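You operate a simulated robot arm through the tools that you are given. There is no shell and no other tool. Be economical: measure what you need, move in short steps, check, and stop when the job is done.

You run a simulated robot arm. Do the job below in one go: nothing can be reset, and whatever is moved stays where it is left.

Task
Stop filling the pot and drain it with the black plug instead.
Fine: blue and black taps shut before the plugs are swapped, blue plug in the rack's middle hole; open the black tap wide and shut it once the pot is empty.

Only the result counts: the job must be done as asked and must still hold three seconds after the hand-in. Knocking over, shifting, dropping, spilling or breaking anything else fails it.

Robot
A 6-joint arm with a two-finger parallel gripper, fixed in place. Base frame: the origin is at the foot of the arm, x ahead of it, y to its left, z up. Lengths are in mm, angles in degrees, forces in N, time in s.
With the tool pointing down near the work surface it reaches from about 180 to 640 mm from the base axis. Its first joint turns from -66.0 to 66.0 degrees. Payload 2.9 kg.
The tool frame sits at the grasp point between the pads (the TCP): z along the fingers, y along the line on which they close. The tips reach 30 mm beyond it. The gripper opens to 110 mm. The fingers are 20 mm wide and 10 mm thick; the gripper's body (48 by 112 mm) begins 55 mm behind the TCP.
Orientation is told as [roll, pitch, yaw] about the base's x, y, z axes, in that order, counted from this pose: with the fingers straight down and closing along the base's y, the tool's x points along the base's -x, its y along +y and its z along -z.

Tools
- The arm moves only by the tool send_rows. Its argument "plan" is a list of rows, each an object (a shift or turn left out is 0, a gripper value left out holds the last) with "travel": the shift along the tool's x, y, z in units of 250 mm (1.0 is 250 mm), a list of three; "dr": the turn, a rotation vector about the tool's x, y, z in units of 180 degrees (1.0 is 180 degrees), a list of three; "gripper": the finger opening in mm, from 0 to 110. In form: [{"travel": [x, y, z], "dr": [wx, wy, wz], "gripper": gripper}, ...]. A call has 1 to 10 rows; each row is the pose to reach, as a shift and turn from the pose commanded when the call began, along the tool's axes at that moment. A call with a number of a shift or a turn outside -1 to 1 is refused whole. A row lasts 0.2 s, in which the tool goes at most 50 mm and 8.6 degrees; a call with a longer step from one row to the next is refused whole, and so is a gripper value outside its range. A pose out of reach is approached as far as the arm can. The call stops where the force on the tool passes 90 N (or 10 N more than at its start, if that is more) or the arm is blocked; 0.2 s more then pass. The fingers move at their own pace (about 108 mm/s each) and stop on an object; they squeeze with about 25 N. The grip force told is the motor's: it shows also when the fingers shut on nothing. Time passes only in rows, and 0.2 s behind the last, so rows that repeat a pose let the fingers close. It gives the time, the measured TCP pose, the force on the tool (base axes), the opening and the grip force at its end, in the units of the frame above (readings bear some noise), with the torque about the TCP (base axes, N m) and any sound that the robot's microphone picked up.
- Cameras (640 x 400 px; columns grow to the right, rows downward): "scene" is fixed at [85.9, 436.5, 1391.4]; the picture's right is [-0.68, -0.73, 0.00], its down [-0.36, 0.33, -0.87] and it looks along [0.64, -0.59, -0.49] (base axes); focal length 284 px, centre (320, 200). "wrist" rides on the gripper at [72, 17, -103] in the tool frame; the picture's right is [-0.23, 0.97, 0.00], its down [-0.76, -0.18, -0.62] and it looks along [-0.61, -0.14, 0.78] (tool axes); focal length 222 px, centre (320, 200). There is no depth. A picture from a camera that has moved, and an enlarged one, comes with that camera's place and axes in the base frame and with its lens.
- get_image(camera): a new picture of that camera. The clock stands still meanwhile.
- inspect(camera, box): a new picture of the part [left, top, right, bottom] of that camera's present view, enlarged. The clock stands still meanwhile.
- finish_job(): hands the job in; it is judged then, once.

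Go step by step. Nothing tells you positions but the pictures and the camera data: compare them with the known pose of the tool, close in by small moves and look again before you grip or let go. The budget is 120 turns and 64 pictures, counting those below and the enlarged ones. Unless the task says otherwise, let go and move clear before handing in, and close with one line.

The tools are called after "Emit:" as name(argument=value, ...) on one line, values as JSON. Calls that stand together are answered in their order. send_rows: Moves the arm, as the interface text tells. Its arguments: {"type":"object","properties":{"plan":{"type":"array","items":{"type":"object","properties":{"travel":{"type":"array","items":{"type":"number"}},"dr":{"type":"array","items":{"type":"number"}},"gripper":{"type":"number"}}}}},"required":["plan"]} The other tools are called the same way: get_image (camera) takes a picture; inspect (camera, box) takes an enlarged picture of a part of a camera's view; finish_job () hands the job in.

At the start:

```text
clock: 0.0
tool_pos: [409.7, -172.0, 1230.3]
orientation: [0.1, 0.0, 0.0]
wrist_force: [0.8, 0.0, 0.9]
moment: [0.0, -0.02, -0.02]
opening: 109.9
finger_force: 0.0
```

scene: 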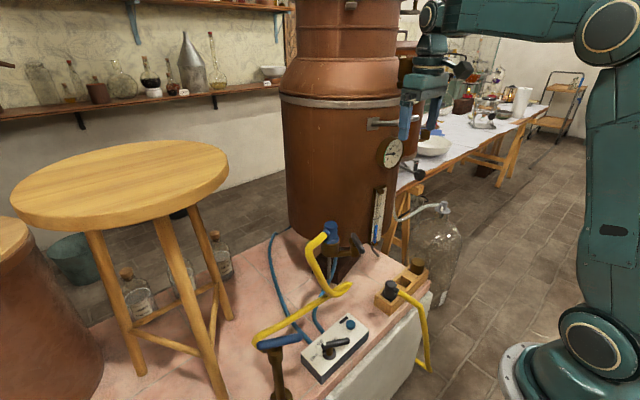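
wrist: 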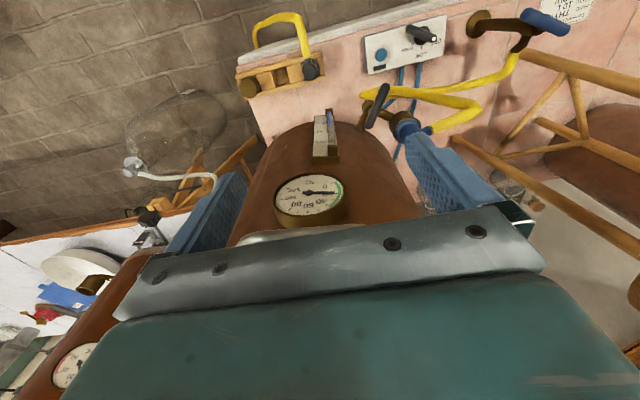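

I see a copper pot with a level glass, a blue tap/plug with yellow hose, a control box and a rack with a black plug. I'll take enlarged views to identify the parts.

Emit:
inspect(camera="scene", box=[240, 210, 400, 310])

Emit:
inspect(camera="scene", box=[240, 300, 400, 400])

Emit:
inspect(camera="scene", box=[340, 230, 468, 310])

Emit:
inspect(camera="scene", box=[340, 110, 468, 190])

Emit:
inspect(camera="wrist", box=[220, 0, 600, 238])

```text
4.00 times, centred on (320, 260) of scene
camera zoom: at [85.9, 436.5, 1391.4], right [-0.68, -0.73, 0.0], down [-0.36, 0.33, -0.87], along [0.64, -0.59, -0.49], focal length 1138 px, centre (320, -40)
```

zoom: 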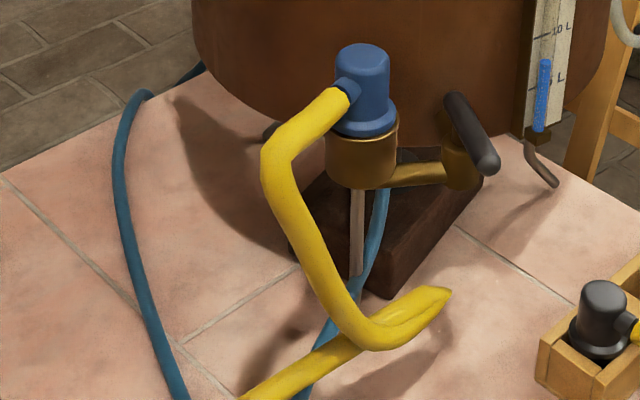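

```text
4.00 times, centred on (320, 350) of scene
camera zoom: at [85.9, 436.5, 1391.4], right [-0.68, -0.73, 0.0], down [-0.36, 0.33, -0.87], along [0.64, -0.59, -0.49], focal length 1138 px, centre (320, -400)
```

zoom: 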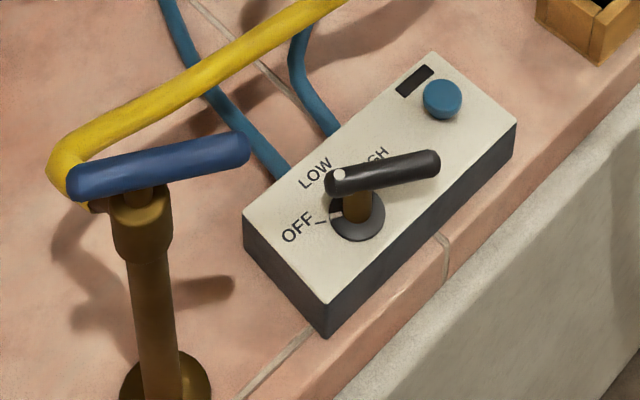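

```text
5.00 times, centred on (404, 270) of scene
camera zoom: at [85.9, 436.5, 1391.4], right [-0.68, -0.73, 0.0], down [-0.36, 0.33, -0.87], along [0.64, -0.59, -0.49], focal length 1422 px, centre (-100, -150)
```

zoom: 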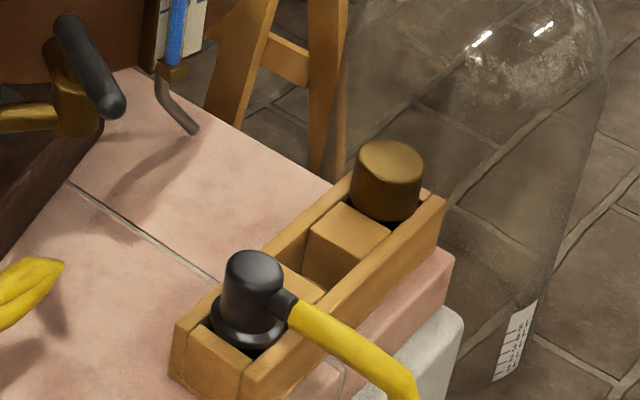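

```text
5.00 times, centred on (404, 150) of scene
camera zoom: at [85.9, 436.5, 1391.4], right [-0.68, -0.73, 0.0], down [-0.36, 0.33, -0.87], along [0.64, -0.59, -0.49], focal length 1422 px, centre (-100, 450)
```

zoom: 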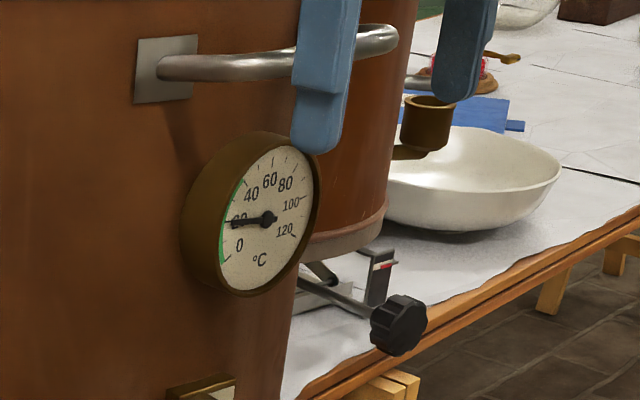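

```text
1.68 times, centred on (410, 119) of wrist
camera zoom: at [337.9, -154.6, 1332.8], right [0.23, 0.97, 0.0], down [0.76, -0.18, 0.62], along [0.61, -0.14, -0.78], focal length 373 px, centre (169, 336)
```

zoom: 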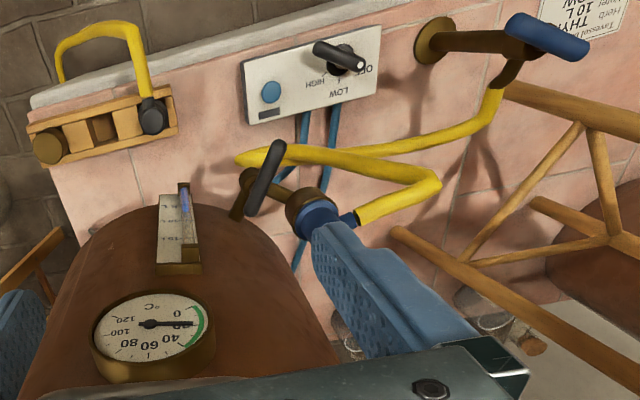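

The pot outlet cup with the blue plug is at about (538, -22, 868). I move the gripper back and over to get a closer view of it from the wrist camera.

Emit:
send_rows(plan=[{"travel": [0.16, 0.08, 0]}, {"travel": [0.32, 0.16, 0]}, {"travel": [0.32, 0.32, 0.08]}, {"travel": [0.32, 0.46, 0.2]}, {"travel": [0.32, 0.58, 0.34]}, {"travel": [0.32, 0.688, 0.48]}, {"travel": [0.32, 0.688, 0.6]}])

Emit:
get_image(camera="wrist")

Emit:
get_image(camera="scene")

```text
clock: 1.6
tool_pos: [330.8, 0.0, 1079.9]
orientation: [0.0, 0.0, 0.0]
wrist_force: [-0.2, 0.8, 0.1]
moment: [0.01, -0.01, 0.0]
opening: 109.9
finger_force: 0.0
```

```text
56 pictures are left
camera wrist: at [259.1, 17.2, 1182.6], right [0.23, 0.97, 0.0], down [0.76, -0.18, 0.62], along [0.61, -0.14, -0.78], focal length 222 px, centre (320, 200)
```

wrist: 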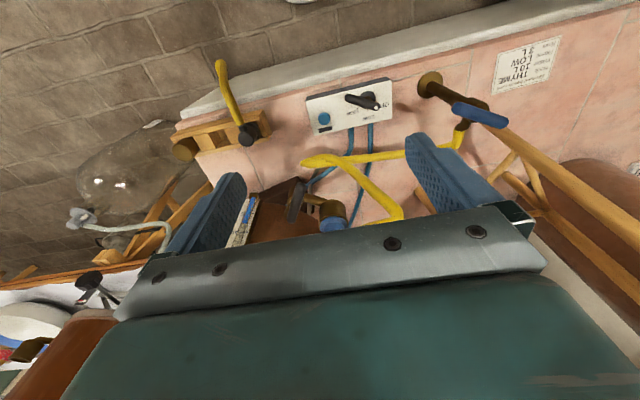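

```text
55 pictures are left
```

scene: 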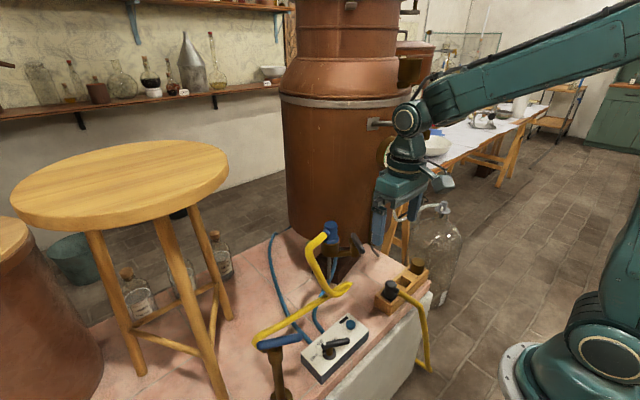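

The wrist now shows the rack, heater box, blue tap and the cup. I zoom in for details and a label.

Emit:
inspect(camera="wrist", box=[250, 140, 410, 240])

Emit:
inspect(camera="wrist", box=[160, 70, 320, 170])

Emit:
inspect(camera="wrist", box=[370, 40, 530, 140])

Emit:
inspect(camera="wrist", box=[300, 70, 396, 130])

```text
4.00 times, centred on (330, 190) of wrist
camera zoom: at [259.1, 17.2, 1182.6], right [0.23, 0.97, 0.0], down [0.76, -0.18, 0.62], along [0.61, -0.14, -0.78], focal length 888 px, centre (280, 240)
```

zoom: 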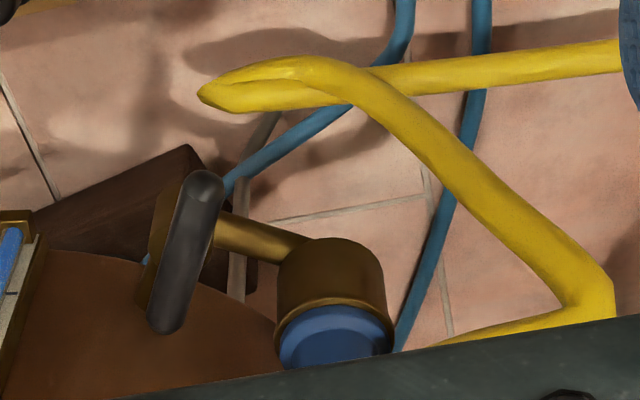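

```text
4.00 times, centred on (240, 120) of wrist
camera zoom: at [259.1, 17.2, 1182.6], right [0.23, 0.97, 0.0], down [0.76, -0.18, 0.62], along [0.61, -0.14, -0.78], focal length 888 px, centre (640, 520)
```

zoom: 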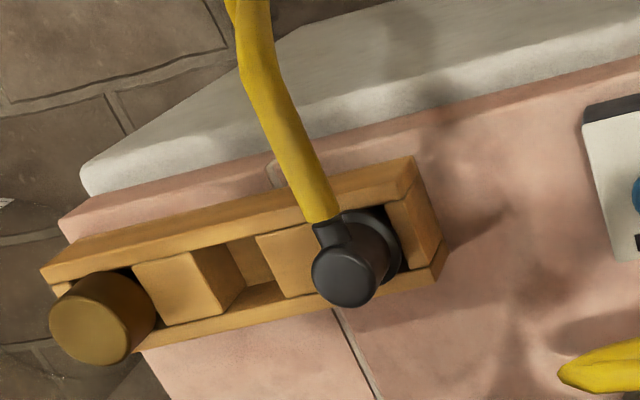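

```text
4.00 times, centred on (450, 90) of wrist
camera zoom: at [259.1, 17.2, 1182.6], right [0.23, 0.97, 0.0], down [0.76, -0.18, 0.62], along [0.61, -0.14, -0.78], focal length 888 px, centre (-200, 640)
```

zoom: 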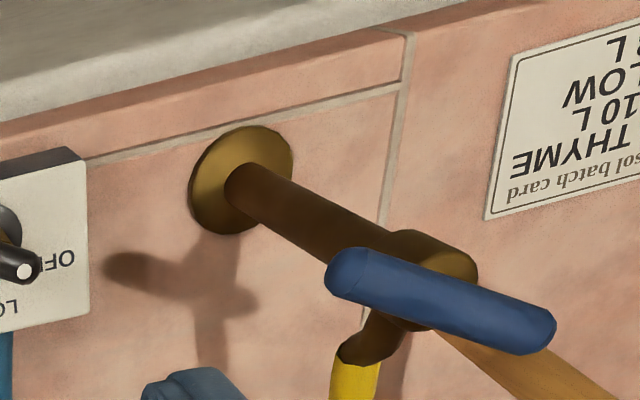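

```text
6.67 times, centred on (348, 100) of wrist
camera zoom: at [259.1, 17.2, 1182.6], right [0.23, 0.97, 0.0], down [0.76, -0.18, 0.62], along [0.61, -0.14, -0.78], focal length 1481 px, centre (133, 867)
```

zoom: 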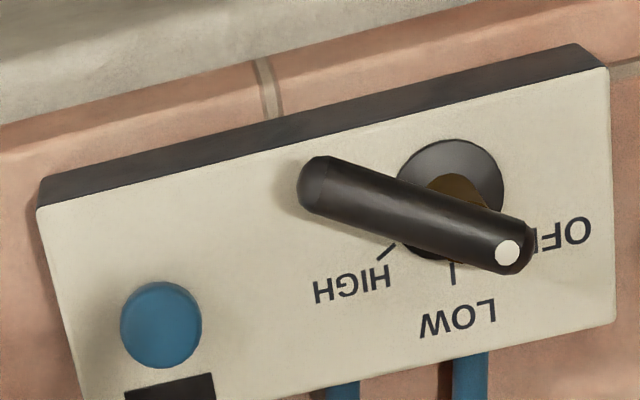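

Heater is off, middle rack hole is free. Blue tap T-handle is at about (429, 237, 821) at ~62° to x, and the black one at about (477, -74, 897). I go above the blue tap with the fingers across its handle.

Emit:
send_rows(plan=[{"travel": [-0.049, 0.1185, 0.07], "dr": [0, 0, -0.043], "gripper": 70}, {"travel": [-0.098, 0.237, 0.14], "dr": [0, 0, -0.086]}, {"travel": [-0.147, 0.3555, 0.21], "dr": [0, 0, -0.129]}, {"travel": [-0.196, 0.474, 0.28], "dr": [0, 0, -0.172]}, {"travel": [-0.245, 0.5925, 0.35], "dr": [0, 0, -0.215]}, {"travel": [-0.294, 0.711, 0.42], "dr": [0, 0, -0.258]}, {"travel": [-0.343, 0.8295, 0.49], "dr": [0, 0, -0.301]}, {"travel": [-0.392, 0.948, 0.56], "dr": [0, 0, -0.344]}, {"travel": [-0.392, 0.948, 0.56], "dr": [0, 0, -0.344]}])

Emit:
get_image(camera="wrist")

Emit:
inspect(camera="scene", box=[200, 230, 440, 380])

```text
clock: 3.6
tool_pos: [429.1, 236.9, 939.7]
orientation: [0.1, 0.0, 62.0]
wrist_force: [-0.3, 0.4, 0.1]
moment: [-0.03, -0.01, -0.02]
opening: 69.8
finger_force: 0.1
```

```text
50 pictures are left
camera wrist: at [381.0, 181.3, 1042.6], right [-0.75, 0.66, 0.0], down [0.51, 0.59, 0.62], along [0.41, 0.47, -0.78], focal length 222 px, centre (320, 200)
```

wrist: 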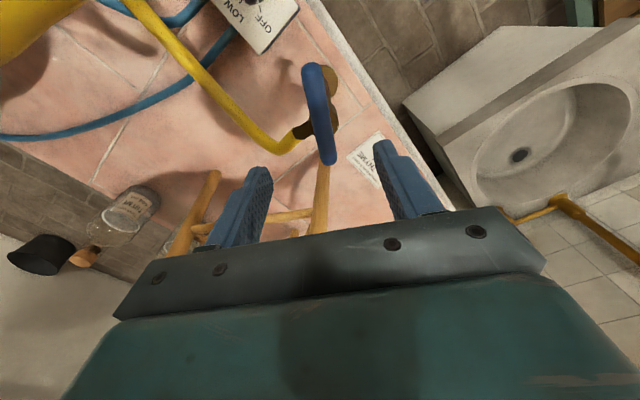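

```text
2.67 times, centred on (320, 305) of scene
camera zoom: at [85.9, 436.6, 1391.4], right [-0.68, -0.73, 0.0], down [-0.36, 0.33, -0.87], along [0.64, -0.59, -0.49], focal length 759 px, centre (320, -80)
```

zoom: 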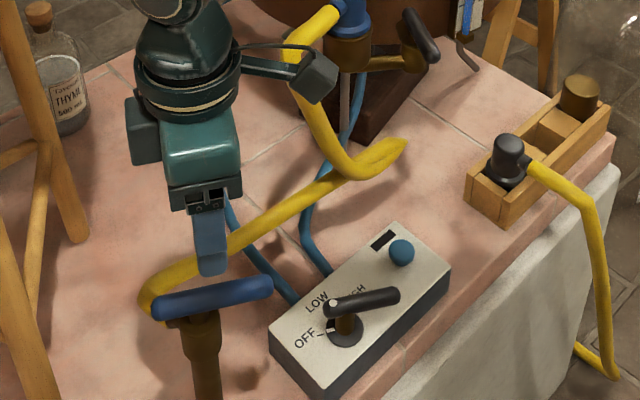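

Handle is centred under the gripper, at about (428, 235), 61°. I lower with a smaller opening and grip it.

Emit:
send_rows(plan=[{"travel": [0.006, 0, 0.15], "gripper": 46}, {"travel": [0.006, 0, 0.3]}, {"travel": [0.006, 0, 0.36]}, {"travel": [0.006, 0, 0.4]}, {"travel": [0.006, 0, 0.404]}])

Emit:
inspect(camera="scene", box=[200, 260, 360, 360])

Emit:
get_image(camera="wrist")

```text
clock: 4.8
tool_pos: [426.4, 236.6, 838.5]
orientation: [0.0, 0.1, 61.9]
wrist_force: [-0.1, -0.9, -0.2]
moment: [-0.03, 0.01, -0.01]
opening: 46.1
finger_force: 0.1
```

```text
4.00 times, centred on (280, 310) of scene
camera zoom: at [85.9, 436.5, 1391.4], right [-0.68, -0.73, 0.0], down [-0.36, 0.33, -0.87], along [0.64, -0.59, -0.49], focal length 1138 px, centre (480, -240)
```

zoom: 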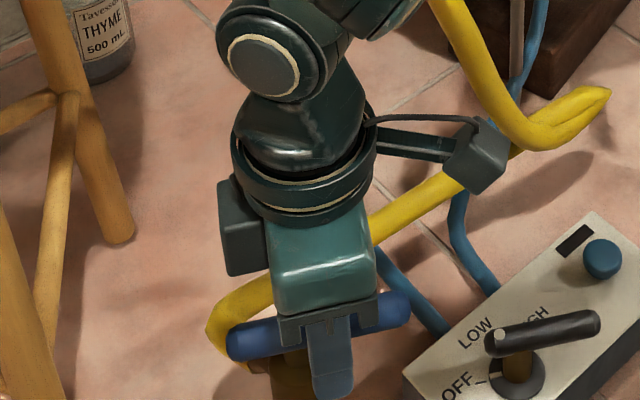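

```text
47 pictures are left
camera wrist: at [378.6, 180.3, 942.0], right [-0.75, 0.66, 0.0], down [0.52, 0.59, 0.62], along [0.41, 0.47, -0.78], focal length 222 px, centre (320, 200)
```

wrist: 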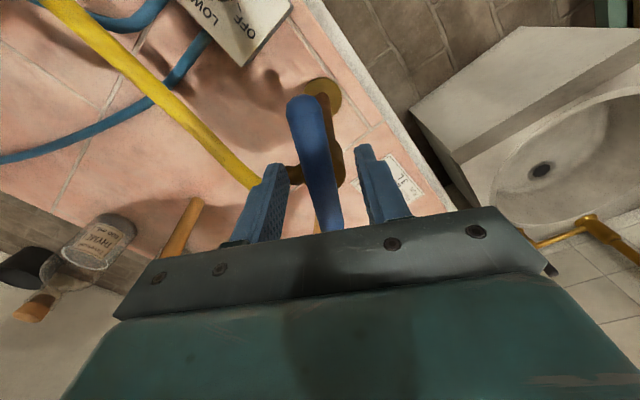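

The handle lies between the fingers. I close the gripper.

Emit:
send_rows(plan=[{"gripper": 10}, {"gripper": 10}, {"gripper": 10}])

Emit:
inspect(camera="scene", box=[340, 230, 420, 280])

```text
clock: 5.6
tool_pos: [426.1, 236.8, 838.9]
orientation: [0.0, 0.1, 61.8]
wrist_force: [4.5, -2.5, -5.0]
moment: [0.0, -0.12, -0.06]
opening: 18.7
finger_force: 45.2
```

```text
8.00 times, centred on (380, 255) of scene
camera zoom: at [86.1, 436.5, 1391.4], right [-0.68, -0.73, 0.0], down [-0.36, 0.33, -0.87], along [0.64, -0.59, -0.49], focal length 2276 px, centre (-160, -240)
```

zoom: 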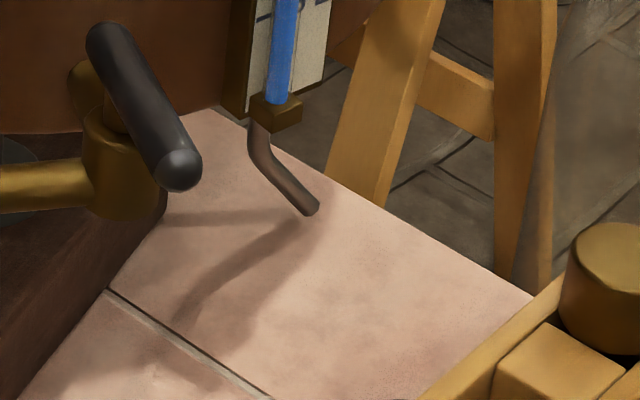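

Gripped at 18.7 mm. I try a small clockwise turn (seen from above) and watch the torque.

Emit:
send_rows(plan=[{"dr": [0, 0, 0.03]}, {"dr": [0, 0, 0.06]}, {"dr": [0, 0, 0.06]}])

```text
clock: 6.4
tool_pos: [424.7, 236.2, 838.2]
orientation: [0.2, 0.1, 51.3]
wrist_force: [-12.0, 11.2, -2.8]
moment: [0.69, -0.17, 0.25]
opening: 18.6
finger_force: 45.2
```

It turns freely. I go on clockwise in steps.

Emit:
send_rows(plan=[{"dr": [0, 0, 0.04]}, {"dr": [0, 0, 0.08]}, {"dr": [0, 0, 0.12]}, {"dr": [0, 0, 0.12]}])

Emit:
inspect(camera="scene", box=[200, 260, 360, 360])

```text
clock: 7.4
tool_pos: [421.9, 241.0, 839.0]
orientation: [0.8, 0.3, 30.2]
wrist_force: [-41.1, 23.2, 11.3]
moment: [0.68, 0.21, 0.63]
opening: 18.7
finger_force: 45.0
```

```text
4.00 times, centred on (280, 310) of scene
camera zoom: at [84.8, 437.0, 1391.4], right [-0.68, -0.73, 0.0], down [-0.36, 0.33, -0.87], along [0.64, -0.59, -0.49], focal length 1138 px, centre (480, -240)
```

zoom: 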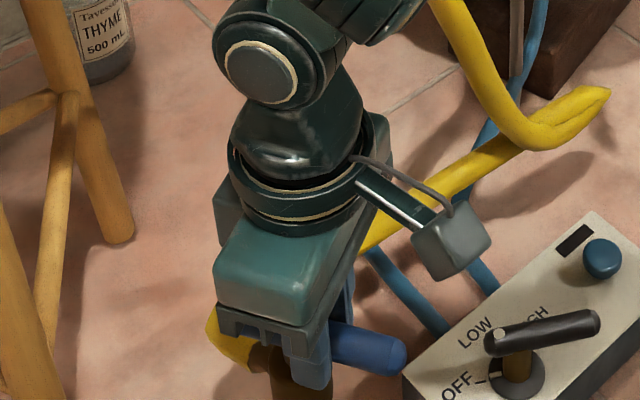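

The turning axis is about 12 mm off my grip point toward the other handle end, around (432, 248). I follow that circle while turning further clockwise.

Emit:
send_rows(plan=[{"travel": [0.011, 0.032, 0]}, {"travel": [0.0107, 0.0396, 0], "dr": [0, 0, 0.046]}, {"travel": [0.009, 0.0465, 0], "dr": [0, 0, 0.09]}, {"travel": [0.0066, 0.053, 0], "dr": [0, 0, 0.134]}, {"travel": [0.0066, 0.053, 0], "dr": [0, 0, 0.134]}])

```text
clock: 8.6
tool_pos: [419.3, 248.2, 838.5]
orientation: [0.2, -0.1, 5.4]
wrist_force: [-9.7, 11.6, 0.3]
moment: [0.18, 0.7, 0.18]
opening: 18.6
finger_force: 45.0
```

Still turning freely at 5°. I continue gently to find the stop.

Emit:
send_rows(plan=[{"travel": [0.001, 0.012, 0], "dr": [0, 0, 0.045]}, {"travel": [0, 0.019, 0], "dr": [0, 0, 0.09]}, {"travel": [-0.003, 0.026, 0], "dr": [0, 0, 0.135]}, {"travel": [-0.003, 0.026, 0], "dr": [0, 0, 0.135]}])

Emit:
inspect(camera="scene", box=[360, 170, 440, 220])

Emit:
get_image(camera="wrist")

```text
clock: 9.6
tool_pos: [421.2, 250.5, 837.9]
orientation: [-0.3, -0.2, -19.3]
wrist_force: [8.8, -23.8, -3.8]
moment: [-0.33, -0.43, 1.78]
opening: 26.1
finger_force: 45.1
```

```text
8.00 times, centred on (400, 195) of scene
camera zoom: at [86.2, 436.0, 1391.6], right [-0.68, -0.73, 0.0], down [-0.36, 0.33, -0.87], along [0.64, -0.59, -0.49], focal length 2276 px, centre (-320, 240)
```

zoom: 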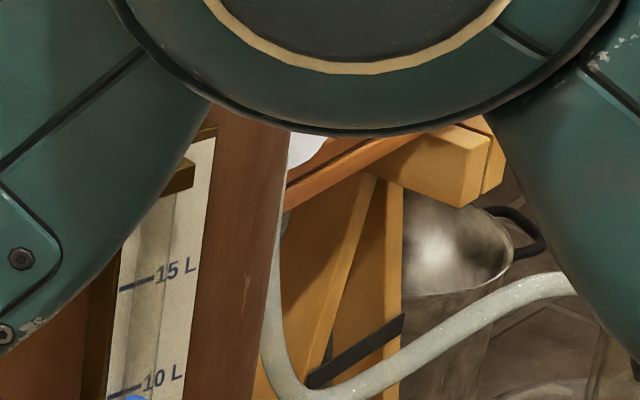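

```text
43 pictures are left
camera wrist: at [358.7, 290.5, 941.9], right [0.54, 0.84, 0.0], down [0.66, -0.42, 0.63], along [0.53, -0.34, -0.78], focal length 222 px, centre (320, 200)
```

wrist: 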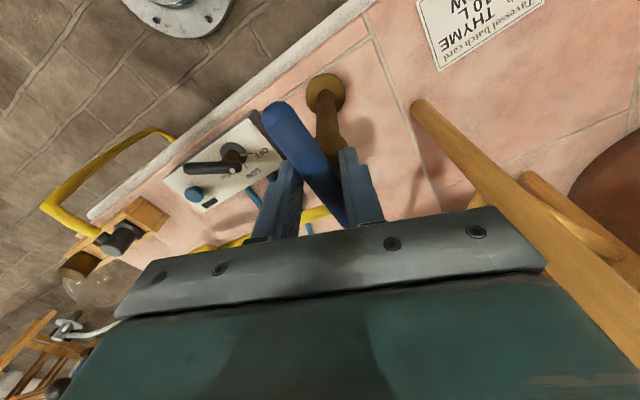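

The handle hit its stop near 0° (fingers twisted on it). I ease back to it and check whether the level still rises.

Emit:
send_rows(plan=[{"travel": [0, -0.008, 0], "dr": [0, 0, -0.046]}, {"travel": [0, -0.014, 0], "dr": [0, 0, -0.09]}])

Emit:
inspect(camera="scene", box=[360, 180, 408, 240])

```text
clock: 10.2
tool_pos: [416.5, 250.7, 838.9]
orientation: [-0.1, 0.2, -2.6]
wrist_force: [-1.6, -14.9, -3.7]
moment: [-0.26, -0.28, 0.56]
opening: 19.3
finger_force: 45.2
```

```text
6.67 times, centred on (384, 210) of scene
camera zoom: at [85.9, 436.2, 1391.5], right [-0.68, -0.73, 0.0], down [-0.36, 0.33, -0.87], along [0.64, -0.59, -0.49], focal length 1896 px, centre (-107, 133)
```

zoom: 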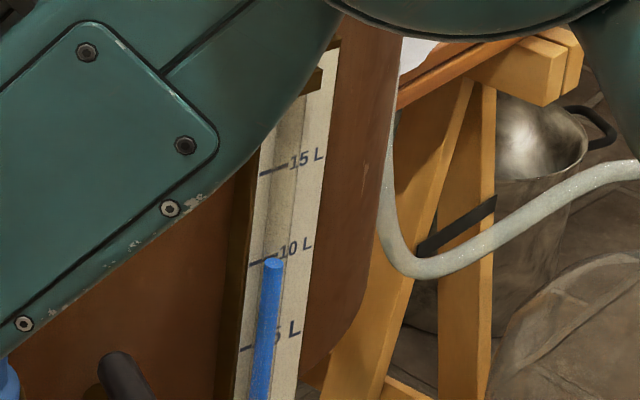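

Level reads just under 10 L. I hold for about 2 s and compare.

Emit:
send_rows(plan=[{}, {}, {}, {}, {}, {}, {}, {}, {}, {}])

Emit:
inspect(camera="scene", box=[360, 180, 408, 240])

```text
clock: 12.4
tool_pos: [418.7, 249.9, 839.2]
orientation: [0.0, 0.1, -2.8]
wrist_force: [-11.5, -9.7, -1.5]
moment: [-0.18, 0.17, 0.92]
opening: 19.1
finger_force: 45.2
```

```text
6.67 times, centred on (384, 210) of scene
camera zoom: at [85.7, 436.3, 1391.5], right [-0.68, -0.73, 0.0], down [-0.36, 0.33, -0.87], along [0.64, -0.59, -0.49], focal length 1896 px, centre (-107, 133)
```

zoom: 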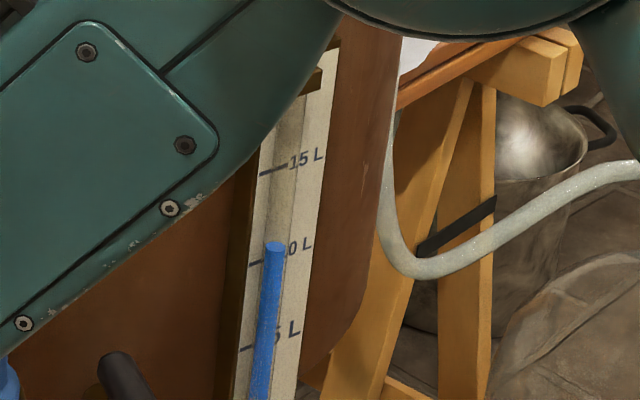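

The level still rises fast, so handle-in-line-with-spout is open; I must turn it counter-clockwise to shut. I turn back along the same circle.

Emit:
send_rows(plan=[{"travel": [-0.002, -0.009, 0], "dr": [0, 0, -0.046]}, {"travel": [-0.0035, -0.0155, 0], "dr": [0, 0, -0.0928]}, {"travel": [-0.006, -0.022, 0], "dr": [0, 0, -0.137]}, {"travel": [-0.009, -0.028, 0], "dr": [0, 0, -0.182]}, {"travel": [-0.0134, -0.034, 0], "dr": [0, 0, -0.226]}, {"travel": [-0.018, -0.039, 0], "dr": [0, 0, -0.271]}, {"travel": [-0.024, -0.043, 0], "dr": [0, 0, -0.315]}, {"travel": [-0.03, -0.046, 0], "dr": [0, 0, -0.359]}, {"travel": [-0.036, -0.049, 0], "dr": [0, 0, -0.404]}])

```text
clock: 14.4
tool_pos: [428.6, 234.0, 838.6]
orientation: [-0.3, 0.4, 69.6]
wrist_force: [-0.1, -33.6, 6.7]
moment: [0.2, -0.31, -0.25]
opening: 18.3
finger_force: 44.6
```

Continue counter-clockwise with the corrected circle until the shut stop.

Emit:
send_rows(plan=[{"travel": [0.009, -0.015, 0], "dr": [0, 0, -0.045]}, {"travel": [0.0074, -0.023, 0], "dr": [0, 0, -0.09]}, {"travel": [0.0046, -0.031, 0], "dr": [0, 0, -0.135]}])

Emit:
inspect(camera="scene", box=[360, 170, 440, 250])

```text
clock: 15.2
tool_pos: [434.7, 233.4, 838.4]
orientation: [-0.2, 0.0, 94.2]
wrist_force: [5.6, -10.8, -1.5]
moment: [-0.6, -0.11, -1.32]
opening: 19.6
finger_force: 44.9
```

```text
5.00 times, centred on (400, 210) of scene
camera zoom: at [86.1, 436.3, 1391.5], right [-0.68, -0.73, 0.0], down [-0.36, 0.33, -0.87], along [0.64, -0.59, -0.49], focal length 1422 px, centre (-80, 150)
```

zoom: 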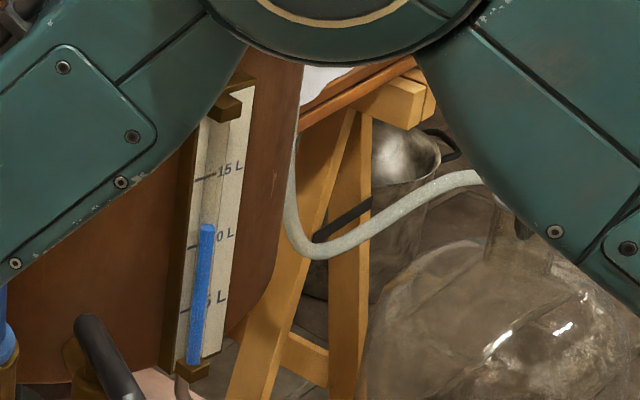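

Torque rises near 92°, which should be the shut stop. I press a little further, wait, and compare the level.

Emit:
send_rows(plan=[{"travel": [0, -0.006, 0], "dr": [0, 0, -0.03]}, {"travel": [0, -0.006, 0], "dr": [0, 0, -0.03]}, {}, {}, {}, {}, {}])

Emit:
inspect(camera="scene", box=[360, 170, 440, 250])

```text
clock: 16.8
tool_pos: [435.1, 235.7, 837.9]
orientation: [-0.3, -0.3, 94.3]
wrist_force: [17.3, 13.0, -10.4]
moment: [0.2, -0.22, -0.98]
opening: 19.9
finger_force: 44.8
```

```text
5.00 times, centred on (400, 210) of scene
camera zoom: at [86.4, 436.9, 1391.3], right [-0.68, -0.73, 0.0], down [-0.36, 0.33, -0.87], along [0.64, -0.59, -0.49], focal length 1422 px, centre (-80, 150)
```

zoom: 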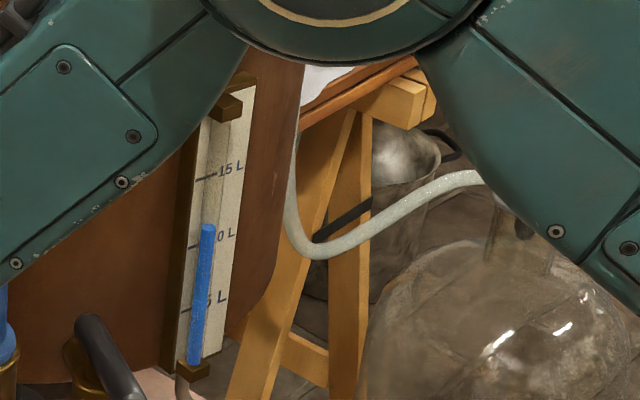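

Level is steady: blue tap is shut. I release and rise, then turn toward the black tap.

Emit:
send_rows(plan=[{"gripper": 50}, {"gripper": 50}, {"travel": [0, 0, -0.1]}, {"travel": [0, 0, -0.3]}, {"travel": [0, 0, -0.5]}, {"travel": [0, 0, -0.688]}, {"travel": [0, 0, -0.688]}])

Emit:
inspect(camera="scene", box=[200, 250, 360, 400])

```text
clock: 18.4
tool_pos: [430.6, 234.7, 1010.2]
orientation: [0.0, -0.1, 94.3]
wrist_force: [-0.1, -0.5, 0.4]
moment: [0.0, 0.02, -0.04]
opening: 49.9
finger_force: 0.1
```

```text
2.67 times, centred on (280, 325) of scene
camera zoom: at [85.9, 436.5, 1391.4], right [-0.68, -0.73, 0.0], down [-0.36, 0.33, -0.87], along [0.64, -0.59, -0.49], focal length 759 px, centre (427, -133)
```

zoom: 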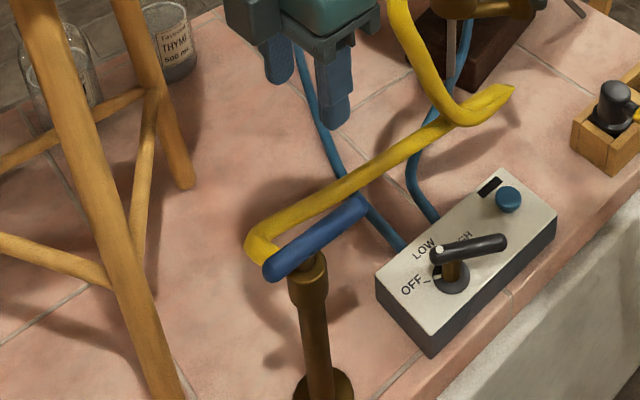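

Blue handle now lies across its spout, shut. I move toward the black tap while turning the wrist.

Emit:
send_rows(plan=[{"travel": [0.113, -0.005, 0], "dr": [0, 0, 0.046]}, {"travel": [0.226, -0.01, 0], "dr": [0, 0, 0.092]}, {"travel": [0.339, -0.015, 0], "dr": [0, 0, 0.138]}, {"travel": [0.452, -0.02, 0], "dr": [0, 0, 0.184]}, {"travel": [0.565, -0.025, 0], "dr": [0, 0, 0.23]}, {"travel": [0.678, -0.03, 0], "dr": [0, 0, 0.276]}, {"travel": [0.791, -0.035, 0], "dr": [0, 0, 0.322]}, {"travel": [0.904, -0.04, 0], "dr": [0, 0, 0.368]}, {"travel": [0.95, -0.04, 0], "dr": [0, 0, 0.414]}])

```text
clock: 20.4
tool_pos: [461.1, -3.2, 1011.1]
orientation: [0.0, 0.0, 19.6]
wrist_force: [0.4, 0.3, 0.2]
moment: [0.02, -0.01, 0.02]
opening: 50.0
finger_force: 0.1
```

Continue to above the black handle with yaw -30°.

Emit:
send_rows(plan=[{"travel": [0.01, -0.044, 0], "dr": [0, 0, 0.046]}, {"travel": [0.02, -0.088, 0], "dr": [0, 0, 0.092]}, {"travel": [0.03, -0.132, 0], "dr": [0, 0, 0.138]}, {"travel": [0.04, -0.176, 0], "dr": [0, 0, 0.184]}, {"travel": [0.05, -0.22, 0], "dr": [0, 0, 0.23]}, {"travel": [0.056, -0.264, 0], "dr": [0, 0, 0.2756]}, {"travel": [0.056, -0.264, 0], "dr": [0, 0, 0.2756]}])

Emit:
get_image(camera="wrist")

Emit:
inspect(camera="scene", box=[310, 170, 438, 270])

```text
clock: 22.0
tool_pos: [471.8, -68.7, 1008.9]
orientation: [0.1, -0.1, -30.0]
wrist_force: [0.3, 0.0, -0.2]
moment: [0.02, 0.02, -0.01]
opening: 50.4
finger_force: 0.0
```

```text
37 pictures are left
camera wrist: at [417.3, -17.9, 1113.3], right [0.68, 0.73, 0.0], down [0.57, -0.53, 0.62], along [0.46, -0.43, -0.78], focal length 222 px, centre (320, 200)
```

wrist: 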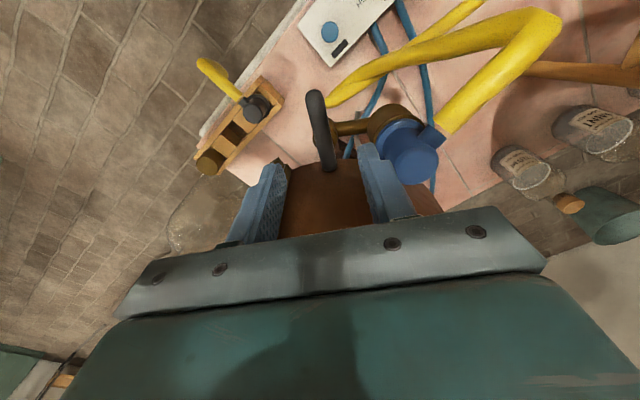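

```text
4.00 times, centred on (374, 220) of scene
camera zoom: at [85.9, 436.5, 1391.4], right [-0.68, -0.73, 0.0], down [-0.36, 0.33, -0.87], along [0.64, -0.59, -0.49], focal length 1138 px, centre (104, 120)
```

zoom: 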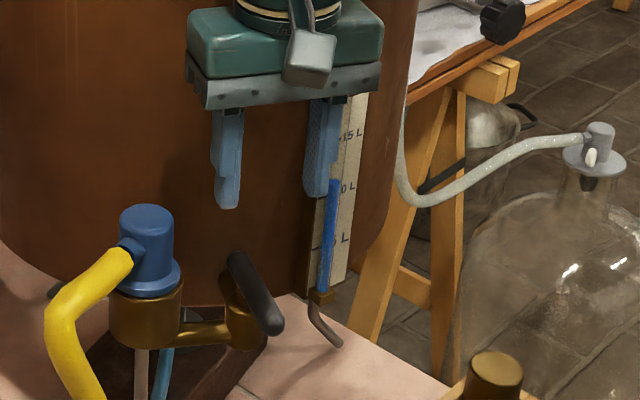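

Black handle centre is at about (481, -76, 897), -31°. I lower onto it.

Emit:
send_rows(plan=[{"travel": [-0.042, -0.004, 0.1], "gripper": 46}, {"travel": [-0.042, -0.004, 0.25]}, {"travel": [-0.042, -0.004, 0.34]}, {"travel": [-0.042, -0.004, 0.384]}, {"travel": [-0.042, -0.004, 0.384]}])

Emit:
get_image(camera="wrist")

Emit:
inspect(camera="scene", box=[310, 190, 438, 270])

```text
clock: 23.2
tool_pos: [478.8, -72.9, 912.7]
orientation: [0.0, -0.1, -29.8]
wrist_force: [1.4, 1.3, -0.3]
moment: [0.02, -0.02, -0.02]
opening: 46.0
finger_force: 0.1
```

```text
35 pictures are left
camera wrist: at [424.1, -22.6, 1017.3], right [0.68, 0.73, 0.0], down [0.57, -0.53, 0.62], along [0.46, -0.42, -0.78], focal length 222 px, centre (320, 200)
```

wrist: 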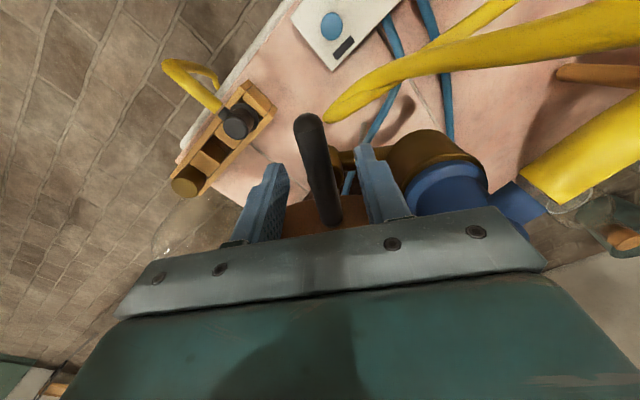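

```text
5.00 times, centred on (374, 230) of scene
camera zoom: at [85.9, 436.5, 1391.4], right [-0.68, -0.73, 0.0], down [-0.36, 0.33, -0.87], along [0.64, -0.59, -0.49], focal length 1422 px, centre (50, 50)
```

zoom: 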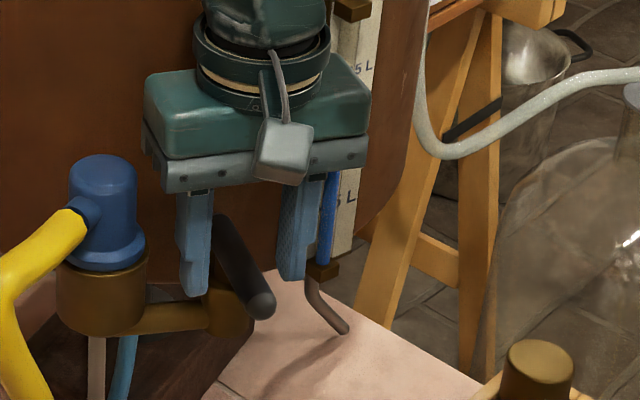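

Aligned. I raise 3 mm for clearance over the plug and close on the handle.

Emit:
send_rows(plan=[{"travel": [0, 0, -0.012]}, {"travel": [0, 0, -0.012], "gripper": 10}, {"travel": [0, 0, -0.012], "gripper": 10}, {"travel": [0, 0, -0.012], "gripper": 10}])

```text
clock: 24.2
tool_pos: [477.8, -73.5, 916.6]
orientation: [0.0, -0.1, -29.8]
wrist_force: [-2.6, -3.1, -0.6]
moment: [-0.12, -0.02, -0.09]
opening: 17.7
finger_force: 45.2
```

Gripped at 17.7 mm. I probe 8° counter-clockwise.

Emit:
send_rows(plan=[{"travel": [-0.001, -0.007, 0], "dr": [0, 0, -0.045]}, {"travel": [-0.001, -0.007, 0], "dr": [0, 0, -0.045]}])

```text
clock: 24.8
tool_pos: [476.7, -77.4, 916.3]
orientation: [-0.2, 0.1, -21.8]
wrist_force: [-5.7, -9.8, -9.7]
moment: [-0.51, -0.52, -0.21]
opening: 17.3
finger_force: 45.0
```

It turns freely counter-clockwise. I continue, following the axis about 17 mm away from the grip, looking for a stop.

Emit:
send_rows(plan=[{"travel": [0, -0.012, 0], "dr": [0, 0, -0.0444]}, {"travel": [-0.002, -0.021, 0], "dr": [0, 0, -0.0888]}, {"travel": [-0.005, -0.03, 0], "dr": [0, 0, -0.1333]}, {"travel": [-0.01, -0.039, 0], "dr": [0, 0, -0.1777]}, {"travel": [-0.01, -0.039, 0], "dr": [0, 0, -0.1777]}])

Emit:
inspect(camera="scene", box=[310, 190, 438, 270])

```text
clock: 26.0
tool_pos: [474.6, -88.5, 917.0]
orientation: [-0.3, 0.2, 10.0]
wrist_force: [-13.5, -23.9, -11.3]
moment: [-0.49, -0.29, -0.44]
opening: 17.6
finger_force: 44.6
```

```text
5.00 times, centred on (374, 230) of scene
camera zoom: at [85.7, 435.9, 1391.7], right [-0.68, -0.73, 0.0], down [-0.36, 0.33, -0.87], along [0.64, -0.59, -0.49], focal length 1422 px, centre (50, 50)
```

zoom: 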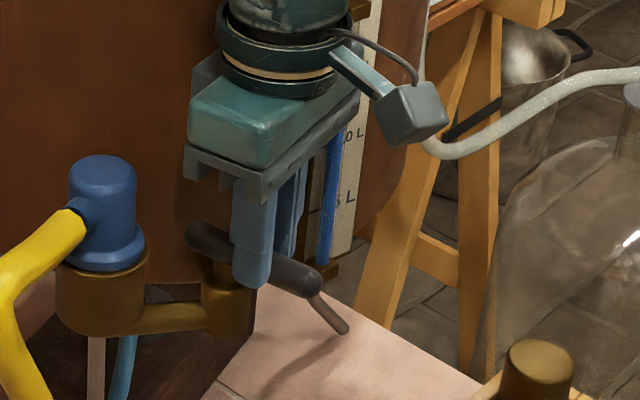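

Still free at 10°. Axis refined to about (499, -86) with 24 mm offset; continue counter-clockwise.

Emit:
send_rows(plan=[{"travel": [0.005, -0.031, 0], "dr": [0, 0, -0.0444]}, {"travel": [0.0027, -0.044, 0], "dr": [0, 0, -0.0888]}, {"travel": [-0.002, -0.056, 0], "dr": [0, 0, -0.1333]}, {"travel": [-0.008, -0.068, 0], "dr": [0, 0, -0.1777]}, {"travel": [-0.008, -0.068, 0], "dr": [0, 0, -0.1777]}])

```text
clock: 26.9
tool_pos: [472.1, -102.4, 917.5]
orientation: [0.4, 0.7, 36.6]
wrist_force: [-43.6, 14.2, 10.3]
moment: [-4.35, -8.93, -1.5]
opening: 18.4
finger_force: 45.1
stopped in row 4: the force on the tool passed its limit (the readings are from after the stop); the commanded pose is now the measured one
```

A lateral force and large moment: something higher up touched. I look before doing anything.

Emit:
inspect(camera="scene", box=[310, 150, 470, 270])

Emit:
get_image(camera="wrist")

```text
3.33 times, centred on (390, 210) of scene
camera zoom: at [84.4, 437.1, 1391.4], right [-0.68, -0.73, 0.0], down [-0.36, 0.33, -0.87], along [0.64, -0.59, -0.49], focal length 948 px, centre (87, 167)
```

zoom: 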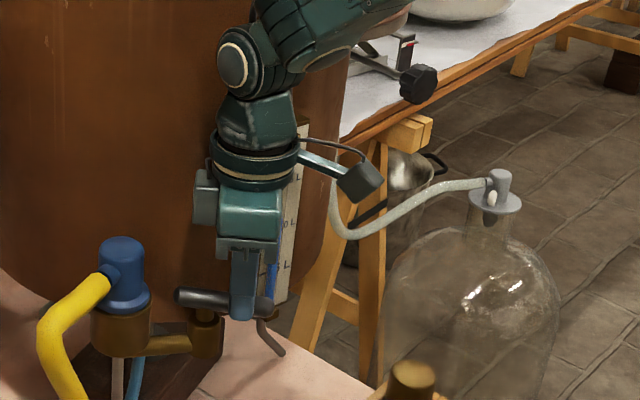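

```text
31 pictures are left
camera wrist: at [406.2, -131.7, 1021.5], right [-0.4, 0.92, 0.0], down [0.73, 0.31, 0.61], along [0.56, 0.25, -0.79], focal length 222 px, centre (320, 200)
```

wrist: 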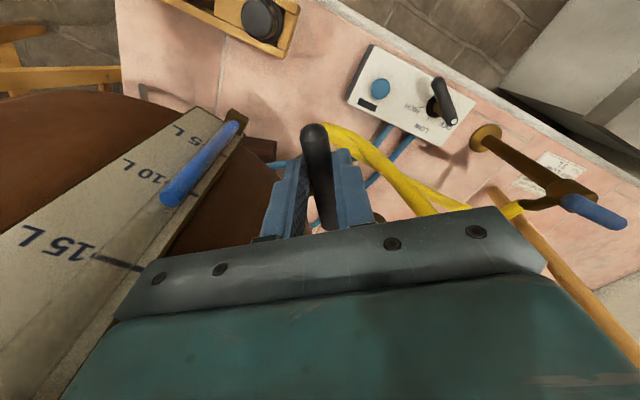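

The gripper body's end has touched the pot/gauge. Since the handle is a round bar between the pads, I lean the tool's top away from the pot about 15° around the bar.

Emit:
send_rows(plan=[{"travel": [0, 0.01, 0.001], "dr": [0.042, 0, 0]}, {"travel": [0, 0.02, 0.003], "dr": [0.084, 0, 0]}, {"travel": [0, 0.02, 0.003], "dr": [0.084, 0, 0]}])

```text
clock: 27.8
tool_pos: [470.3, -98.6, 914.1]
orientation: [-14.5, 0.7, 36.9]
wrist_force: [-13.1, -2.5, 0.2]
moment: [-0.23, 0.45, 0.06]
opening: 17.3
finger_force: 44.8
```

Contact is relieved. I continue turning counter-clockwise about the vertical with the tool leaned.

Emit:
send_rows(plan=[{"travel": [0.0024, -0.0166, 0.0045], "dr": [0, -0.0115, -0.0429]}, {"travel": [0.002, -0.033, 0.009], "dr": [0, -0.023, -0.0858]}, {"travel": [0.002, -0.033, 0.009], "dr": [0, -0.023, -0.0858]}])

Emit:
inspect(camera="scene", box=[310, 170, 438, 270])

```text
clock: 28.6
tool_pos: [475.0, -105.6, 913.7]
orientation: [-14.3, 0.6, 52.9]
wrist_force: [-10.4, -7.4, -13.9]
moment: [-0.93, 0.82, 0.11]
opening: 17.6
finger_force: 44.8
```

```text
4.00 times, centred on (374, 220) of scene
camera zoom: at [85.9, 436.3, 1391.5], right [-0.68, -0.73, 0.0], down [-0.36, 0.33, -0.87], along [0.64, -0.59, -0.49], focal length 1138 px, centre (104, 120)
```

zoom: 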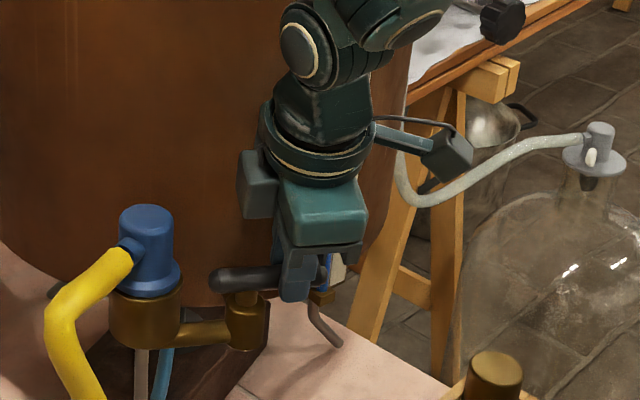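

At 53°, no stop yet. Continue another 16°.

Emit:
send_rows(plan=[{"travel": [0.0024, -0.016, 0.0045], "dr": [0, -0.0115, -0.0429]}, {"travel": [0.0024, -0.033, 0.009], "dr": [0, -0.023, -0.0858]}, {"travel": [0.0024, -0.033, 0.009], "dr": [0, -0.023, -0.0858]}])

```text
clock: 29.4
tool_pos: [476.6, -106.9, 913.1]
orientation: [-13.1, 0.2, 69.3]
wrist_force: [-45.8, 30.6, 29.3]
moment: [0.59, 1.09, -1.16]
opening: 22.6
finger_force: 45.1
```

Stop reached at ~57° (in line with the cup pipe); since the tap was passing flow when at the other end, this end is shut. I release and withdraw.

Emit:
send_rows(plan=[{"gripper": 50}, {"gripper": 50}, {"travel": [0, 0, -0.12]}, {"travel": [0, 0, -0.3]}, {"travel": [0, 0.04, -0.48]}, {"travel": [0, 0.12, -0.6], "dr": [-0.035, 0, 0]}, {"travel": [0, 0.2, -0.64], "dr": [-0.073, 0, 0]}, {"travel": [0, 0.2, -0.64], "dr": [-0.073, 0, 0]}])

Emit:
inspect(camera="scene", box=[310, 190, 438, 270])

```text
clock: 31.1
tool_pos: [398.0, -78.0, 1057.0]
orientation: [-1.2, 0.4, 68.8]
wrist_force: [0.0, 0.4, 0.6]
moment: [0.01, -0.02, -0.01]
opening: 49.8
finger_force: 0.1
```

```text
5.00 times, centred on (374, 230) of scene
camera zoom: at [85.9, 436.5, 1391.4], right [-0.68, -0.73, 0.0], down [-0.36, 0.33, -0.87], along [0.64, -0.59, -0.49], focal length 1422 px, centre (50, 50)
```

zoom: 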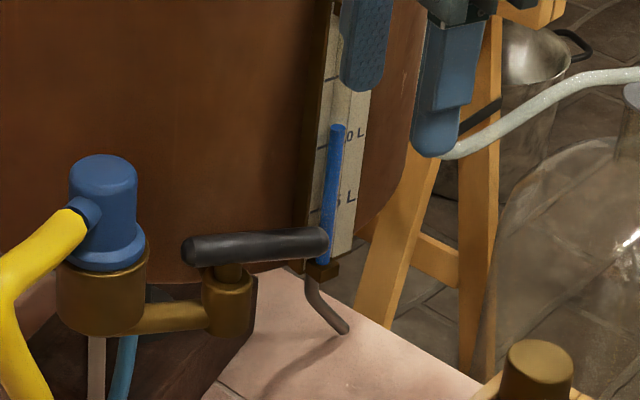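

Before unplugging I want certainty that the black tap is shut at this end: I will briefly crack the blue tap and see that the level does not rise. Moving back to the blue handle.

Emit:
send_rows(plan=[{"travel": [-0.119, 0.03, 0], "dr": [-0.002, 0, -0.03]}, {"travel": [-0.238, 0.06, 0], "dr": [-0.004, 0, -0.06]}, {"travel": [-0.357, 0.09, 0], "dr": [-0.007, 0, -0.09]}, {"travel": [-0.476, 0.12, 0], "dr": [-0.007, 0, -0.129]}, {"travel": [-0.595, 0.15, 0], "dr": [-0.007, 0, -0.129]}, {"travel": [-0.714, 0.18, 0], "dr": [-0.007, 0, -0.129]}, {"travel": [-0.833, 0.21, 0], "dr": [-0.007, 0, -0.129]}, {"travel": [-0.95, 0.245, 0], "dr": [-0.007, 0, -0.129]}, {"travel": [-0.95, 0.245, 0], "dr": [-0.007, 0, -0.129]}])

```text
clock: 33.1
tool_pos: [431.1, 166.0, 1055.0]
orientation: [0.2, 0.5, 92.1]
wrist_force: [0.9, -0.5, -1.2]
moment: [-0.02, 0.01, 0.0]
opening: 50.1
finger_force: 0.0
```

Emit:
send_rows(plan=[{"travel": [-0.13, -0.012, 0.12]}, {"travel": [-0.271, -0.0245, 0.24]}, {"travel": [-0.271, -0.0245, 0.42], "gripper": 46}, {"travel": [-0.271, -0.0245, 0.6]}, {"travel": [-0.271, -0.0245, 0.75]}, {"travel": [-0.271, -0.0245, 0.82]}, {"travel": [-0.271, -0.0245, 0.86]}, {"travel": [-0.271, -0.0245, 0.86]}])

Emit:
get_image(camera="wrist")

```text
clock: 35.0
tool_pos: [434.0, 230.9, 839.8]
orientation: [0.2, 0.6, 92.1]
wrist_force: [0.2, 0.1, 0.1]
moment: [0.01, -0.03, 0.03]
opening: 46.0
finger_force: 0.1
```

```text
28 pictures are left
camera wrist: at [420.7, 158.7, 943.5], right [-0.98, 0.19, 0.0], down [0.15, 0.77, 0.62], along [0.12, 0.6, -0.79], focal length 222 px, centre (320, 200)
```

wrist: 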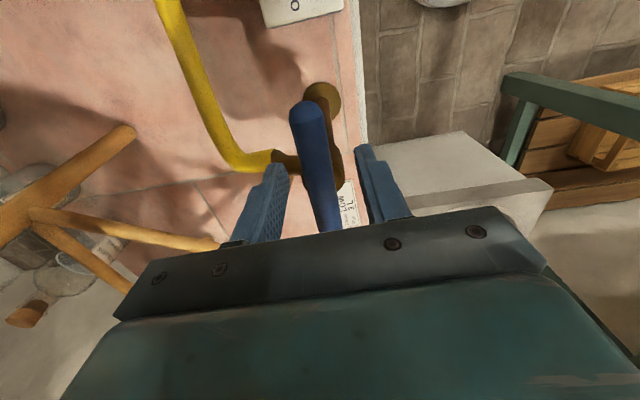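

I grip and open the blue tap by about 30° for a moment.

Emit:
send_rows(plan=[{"gripper": 10}, {"gripper": 10}, {"gripper": 10}, {"travel": [0, 0.01, 0], "dr": [0, 0, 0.0444]}, {"travel": [-0.002, 0.0196, 0], "dr": [0, 0, 0.0888]}, {"travel": [-0.005, 0.029, 0], "dr": [0, 0, 0.1333]}, {"travel": [-0.009, 0.038, 0], "dr": [0, 0, 0.1777]}, {"travel": [-0.009, 0.038, 0], "dr": [0, 0, 0.1777]}, {"travel": [-0.009, 0.038, 0], "dr": [0, 0, 0.1777]}, {"travel": [-0.009, 0.038, 0], "dr": [0, 0, 0.1777]}])

Emit:
inspect(camera="scene", box=[360, 180, 408, 240])

```text
clock: 37.1
tool_pos: [425.6, 233.5, 839.5]
orientation: [-0.2, 0.4, 60.1]
wrist_force: [20.7, 8.0, -5.7]
moment: [-0.07, -0.2, -0.28]
opening: 18.7
finger_force: 44.8
```

```text
6.67 times, centred on (384, 210) of scene
camera zoom: at [86.4, 436.8, 1391.3], right [-0.68, -0.73, 0.0], down [-0.36, 0.33, -0.87], along [0.64, -0.59, -0.49], focal length 1896 px, centre (-107, 133)
```

zoom: 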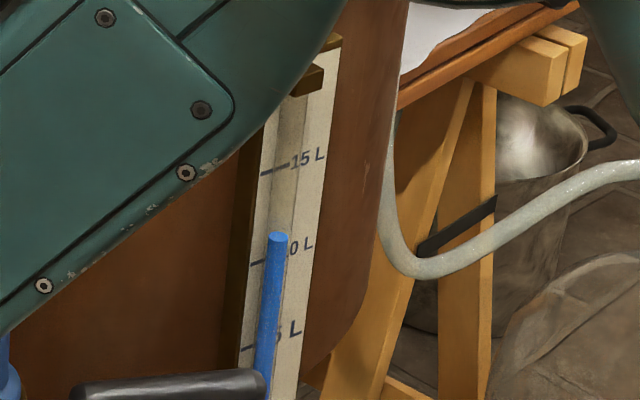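

No visible change yet; I hold 2 s longer to be sure.

Emit:
send_rows(plan=[{}, {}, {}, {}, {}, {}, {}, {}, {}, {}])

Emit:
inspect(camera="scene", box=[360, 180, 408, 240])

```text
clock: 39.4
tool_pos: [425.2, 233.3, 839.0]
orientation: [-0.2, 0.4, 60.1]
wrist_force: [16.6, 8.2, 3.5]
moment: [0.21, -0.33, -0.23]
opening: 18.6
finger_force: 44.7
```

```text
6.67 times, centred on (384, 210) of scene
camera zoom: at [86.3, 436.7, 1391.4], right [-0.68, -0.73, 0.0], down [-0.36, 0.33, -0.87], along [0.64, -0.59, -0.49], focal length 1896 px, centre (-107, 133)
```

zoom: 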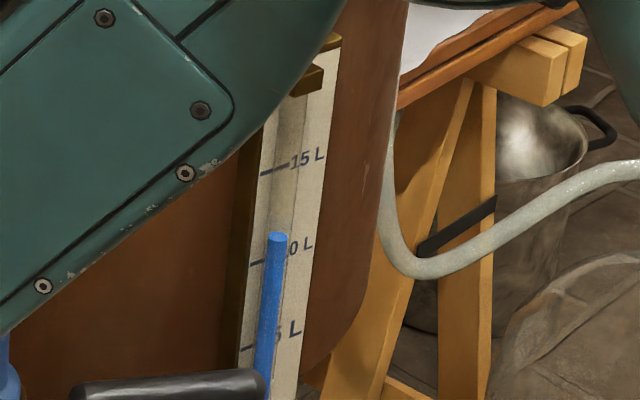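

Level unchanged: the black tap is shut. I shut the blue tap again, to its stop.

Emit:
send_rows(plan=[{"travel": [-0.001, -0.0098, 0], "dr": [0, 0, -0.0444]}, {"travel": [-0.004, -0.0193, 0], "dr": [0, 0, -0.0888]}, {"travel": [-0.0076, -0.0284, 0], "dr": [0, 0, -0.1333]}, {"travel": [-0.0125, -0.037, 0], "dr": [0, 0, -0.1777]}, {"travel": [-0.015, -0.041, 0], "dr": [0, 0, -0.2]}, {"travel": [-0.015, -0.041, 0], "dr": [0, 0, -0.21]}, {"travel": [-0.015, -0.041, 0], "dr": [0, 0, -0.21]}])

```text
clock: 41.0
tool_pos: [434.9, 230.1, 839.2]
orientation: [0.1, 0.6, 97.7]
wrist_force: [18.5, -11.2, 11.5]
moment: [0.41, -0.37, -1.26]
opening: 20.9
finger_force: 45.4
```

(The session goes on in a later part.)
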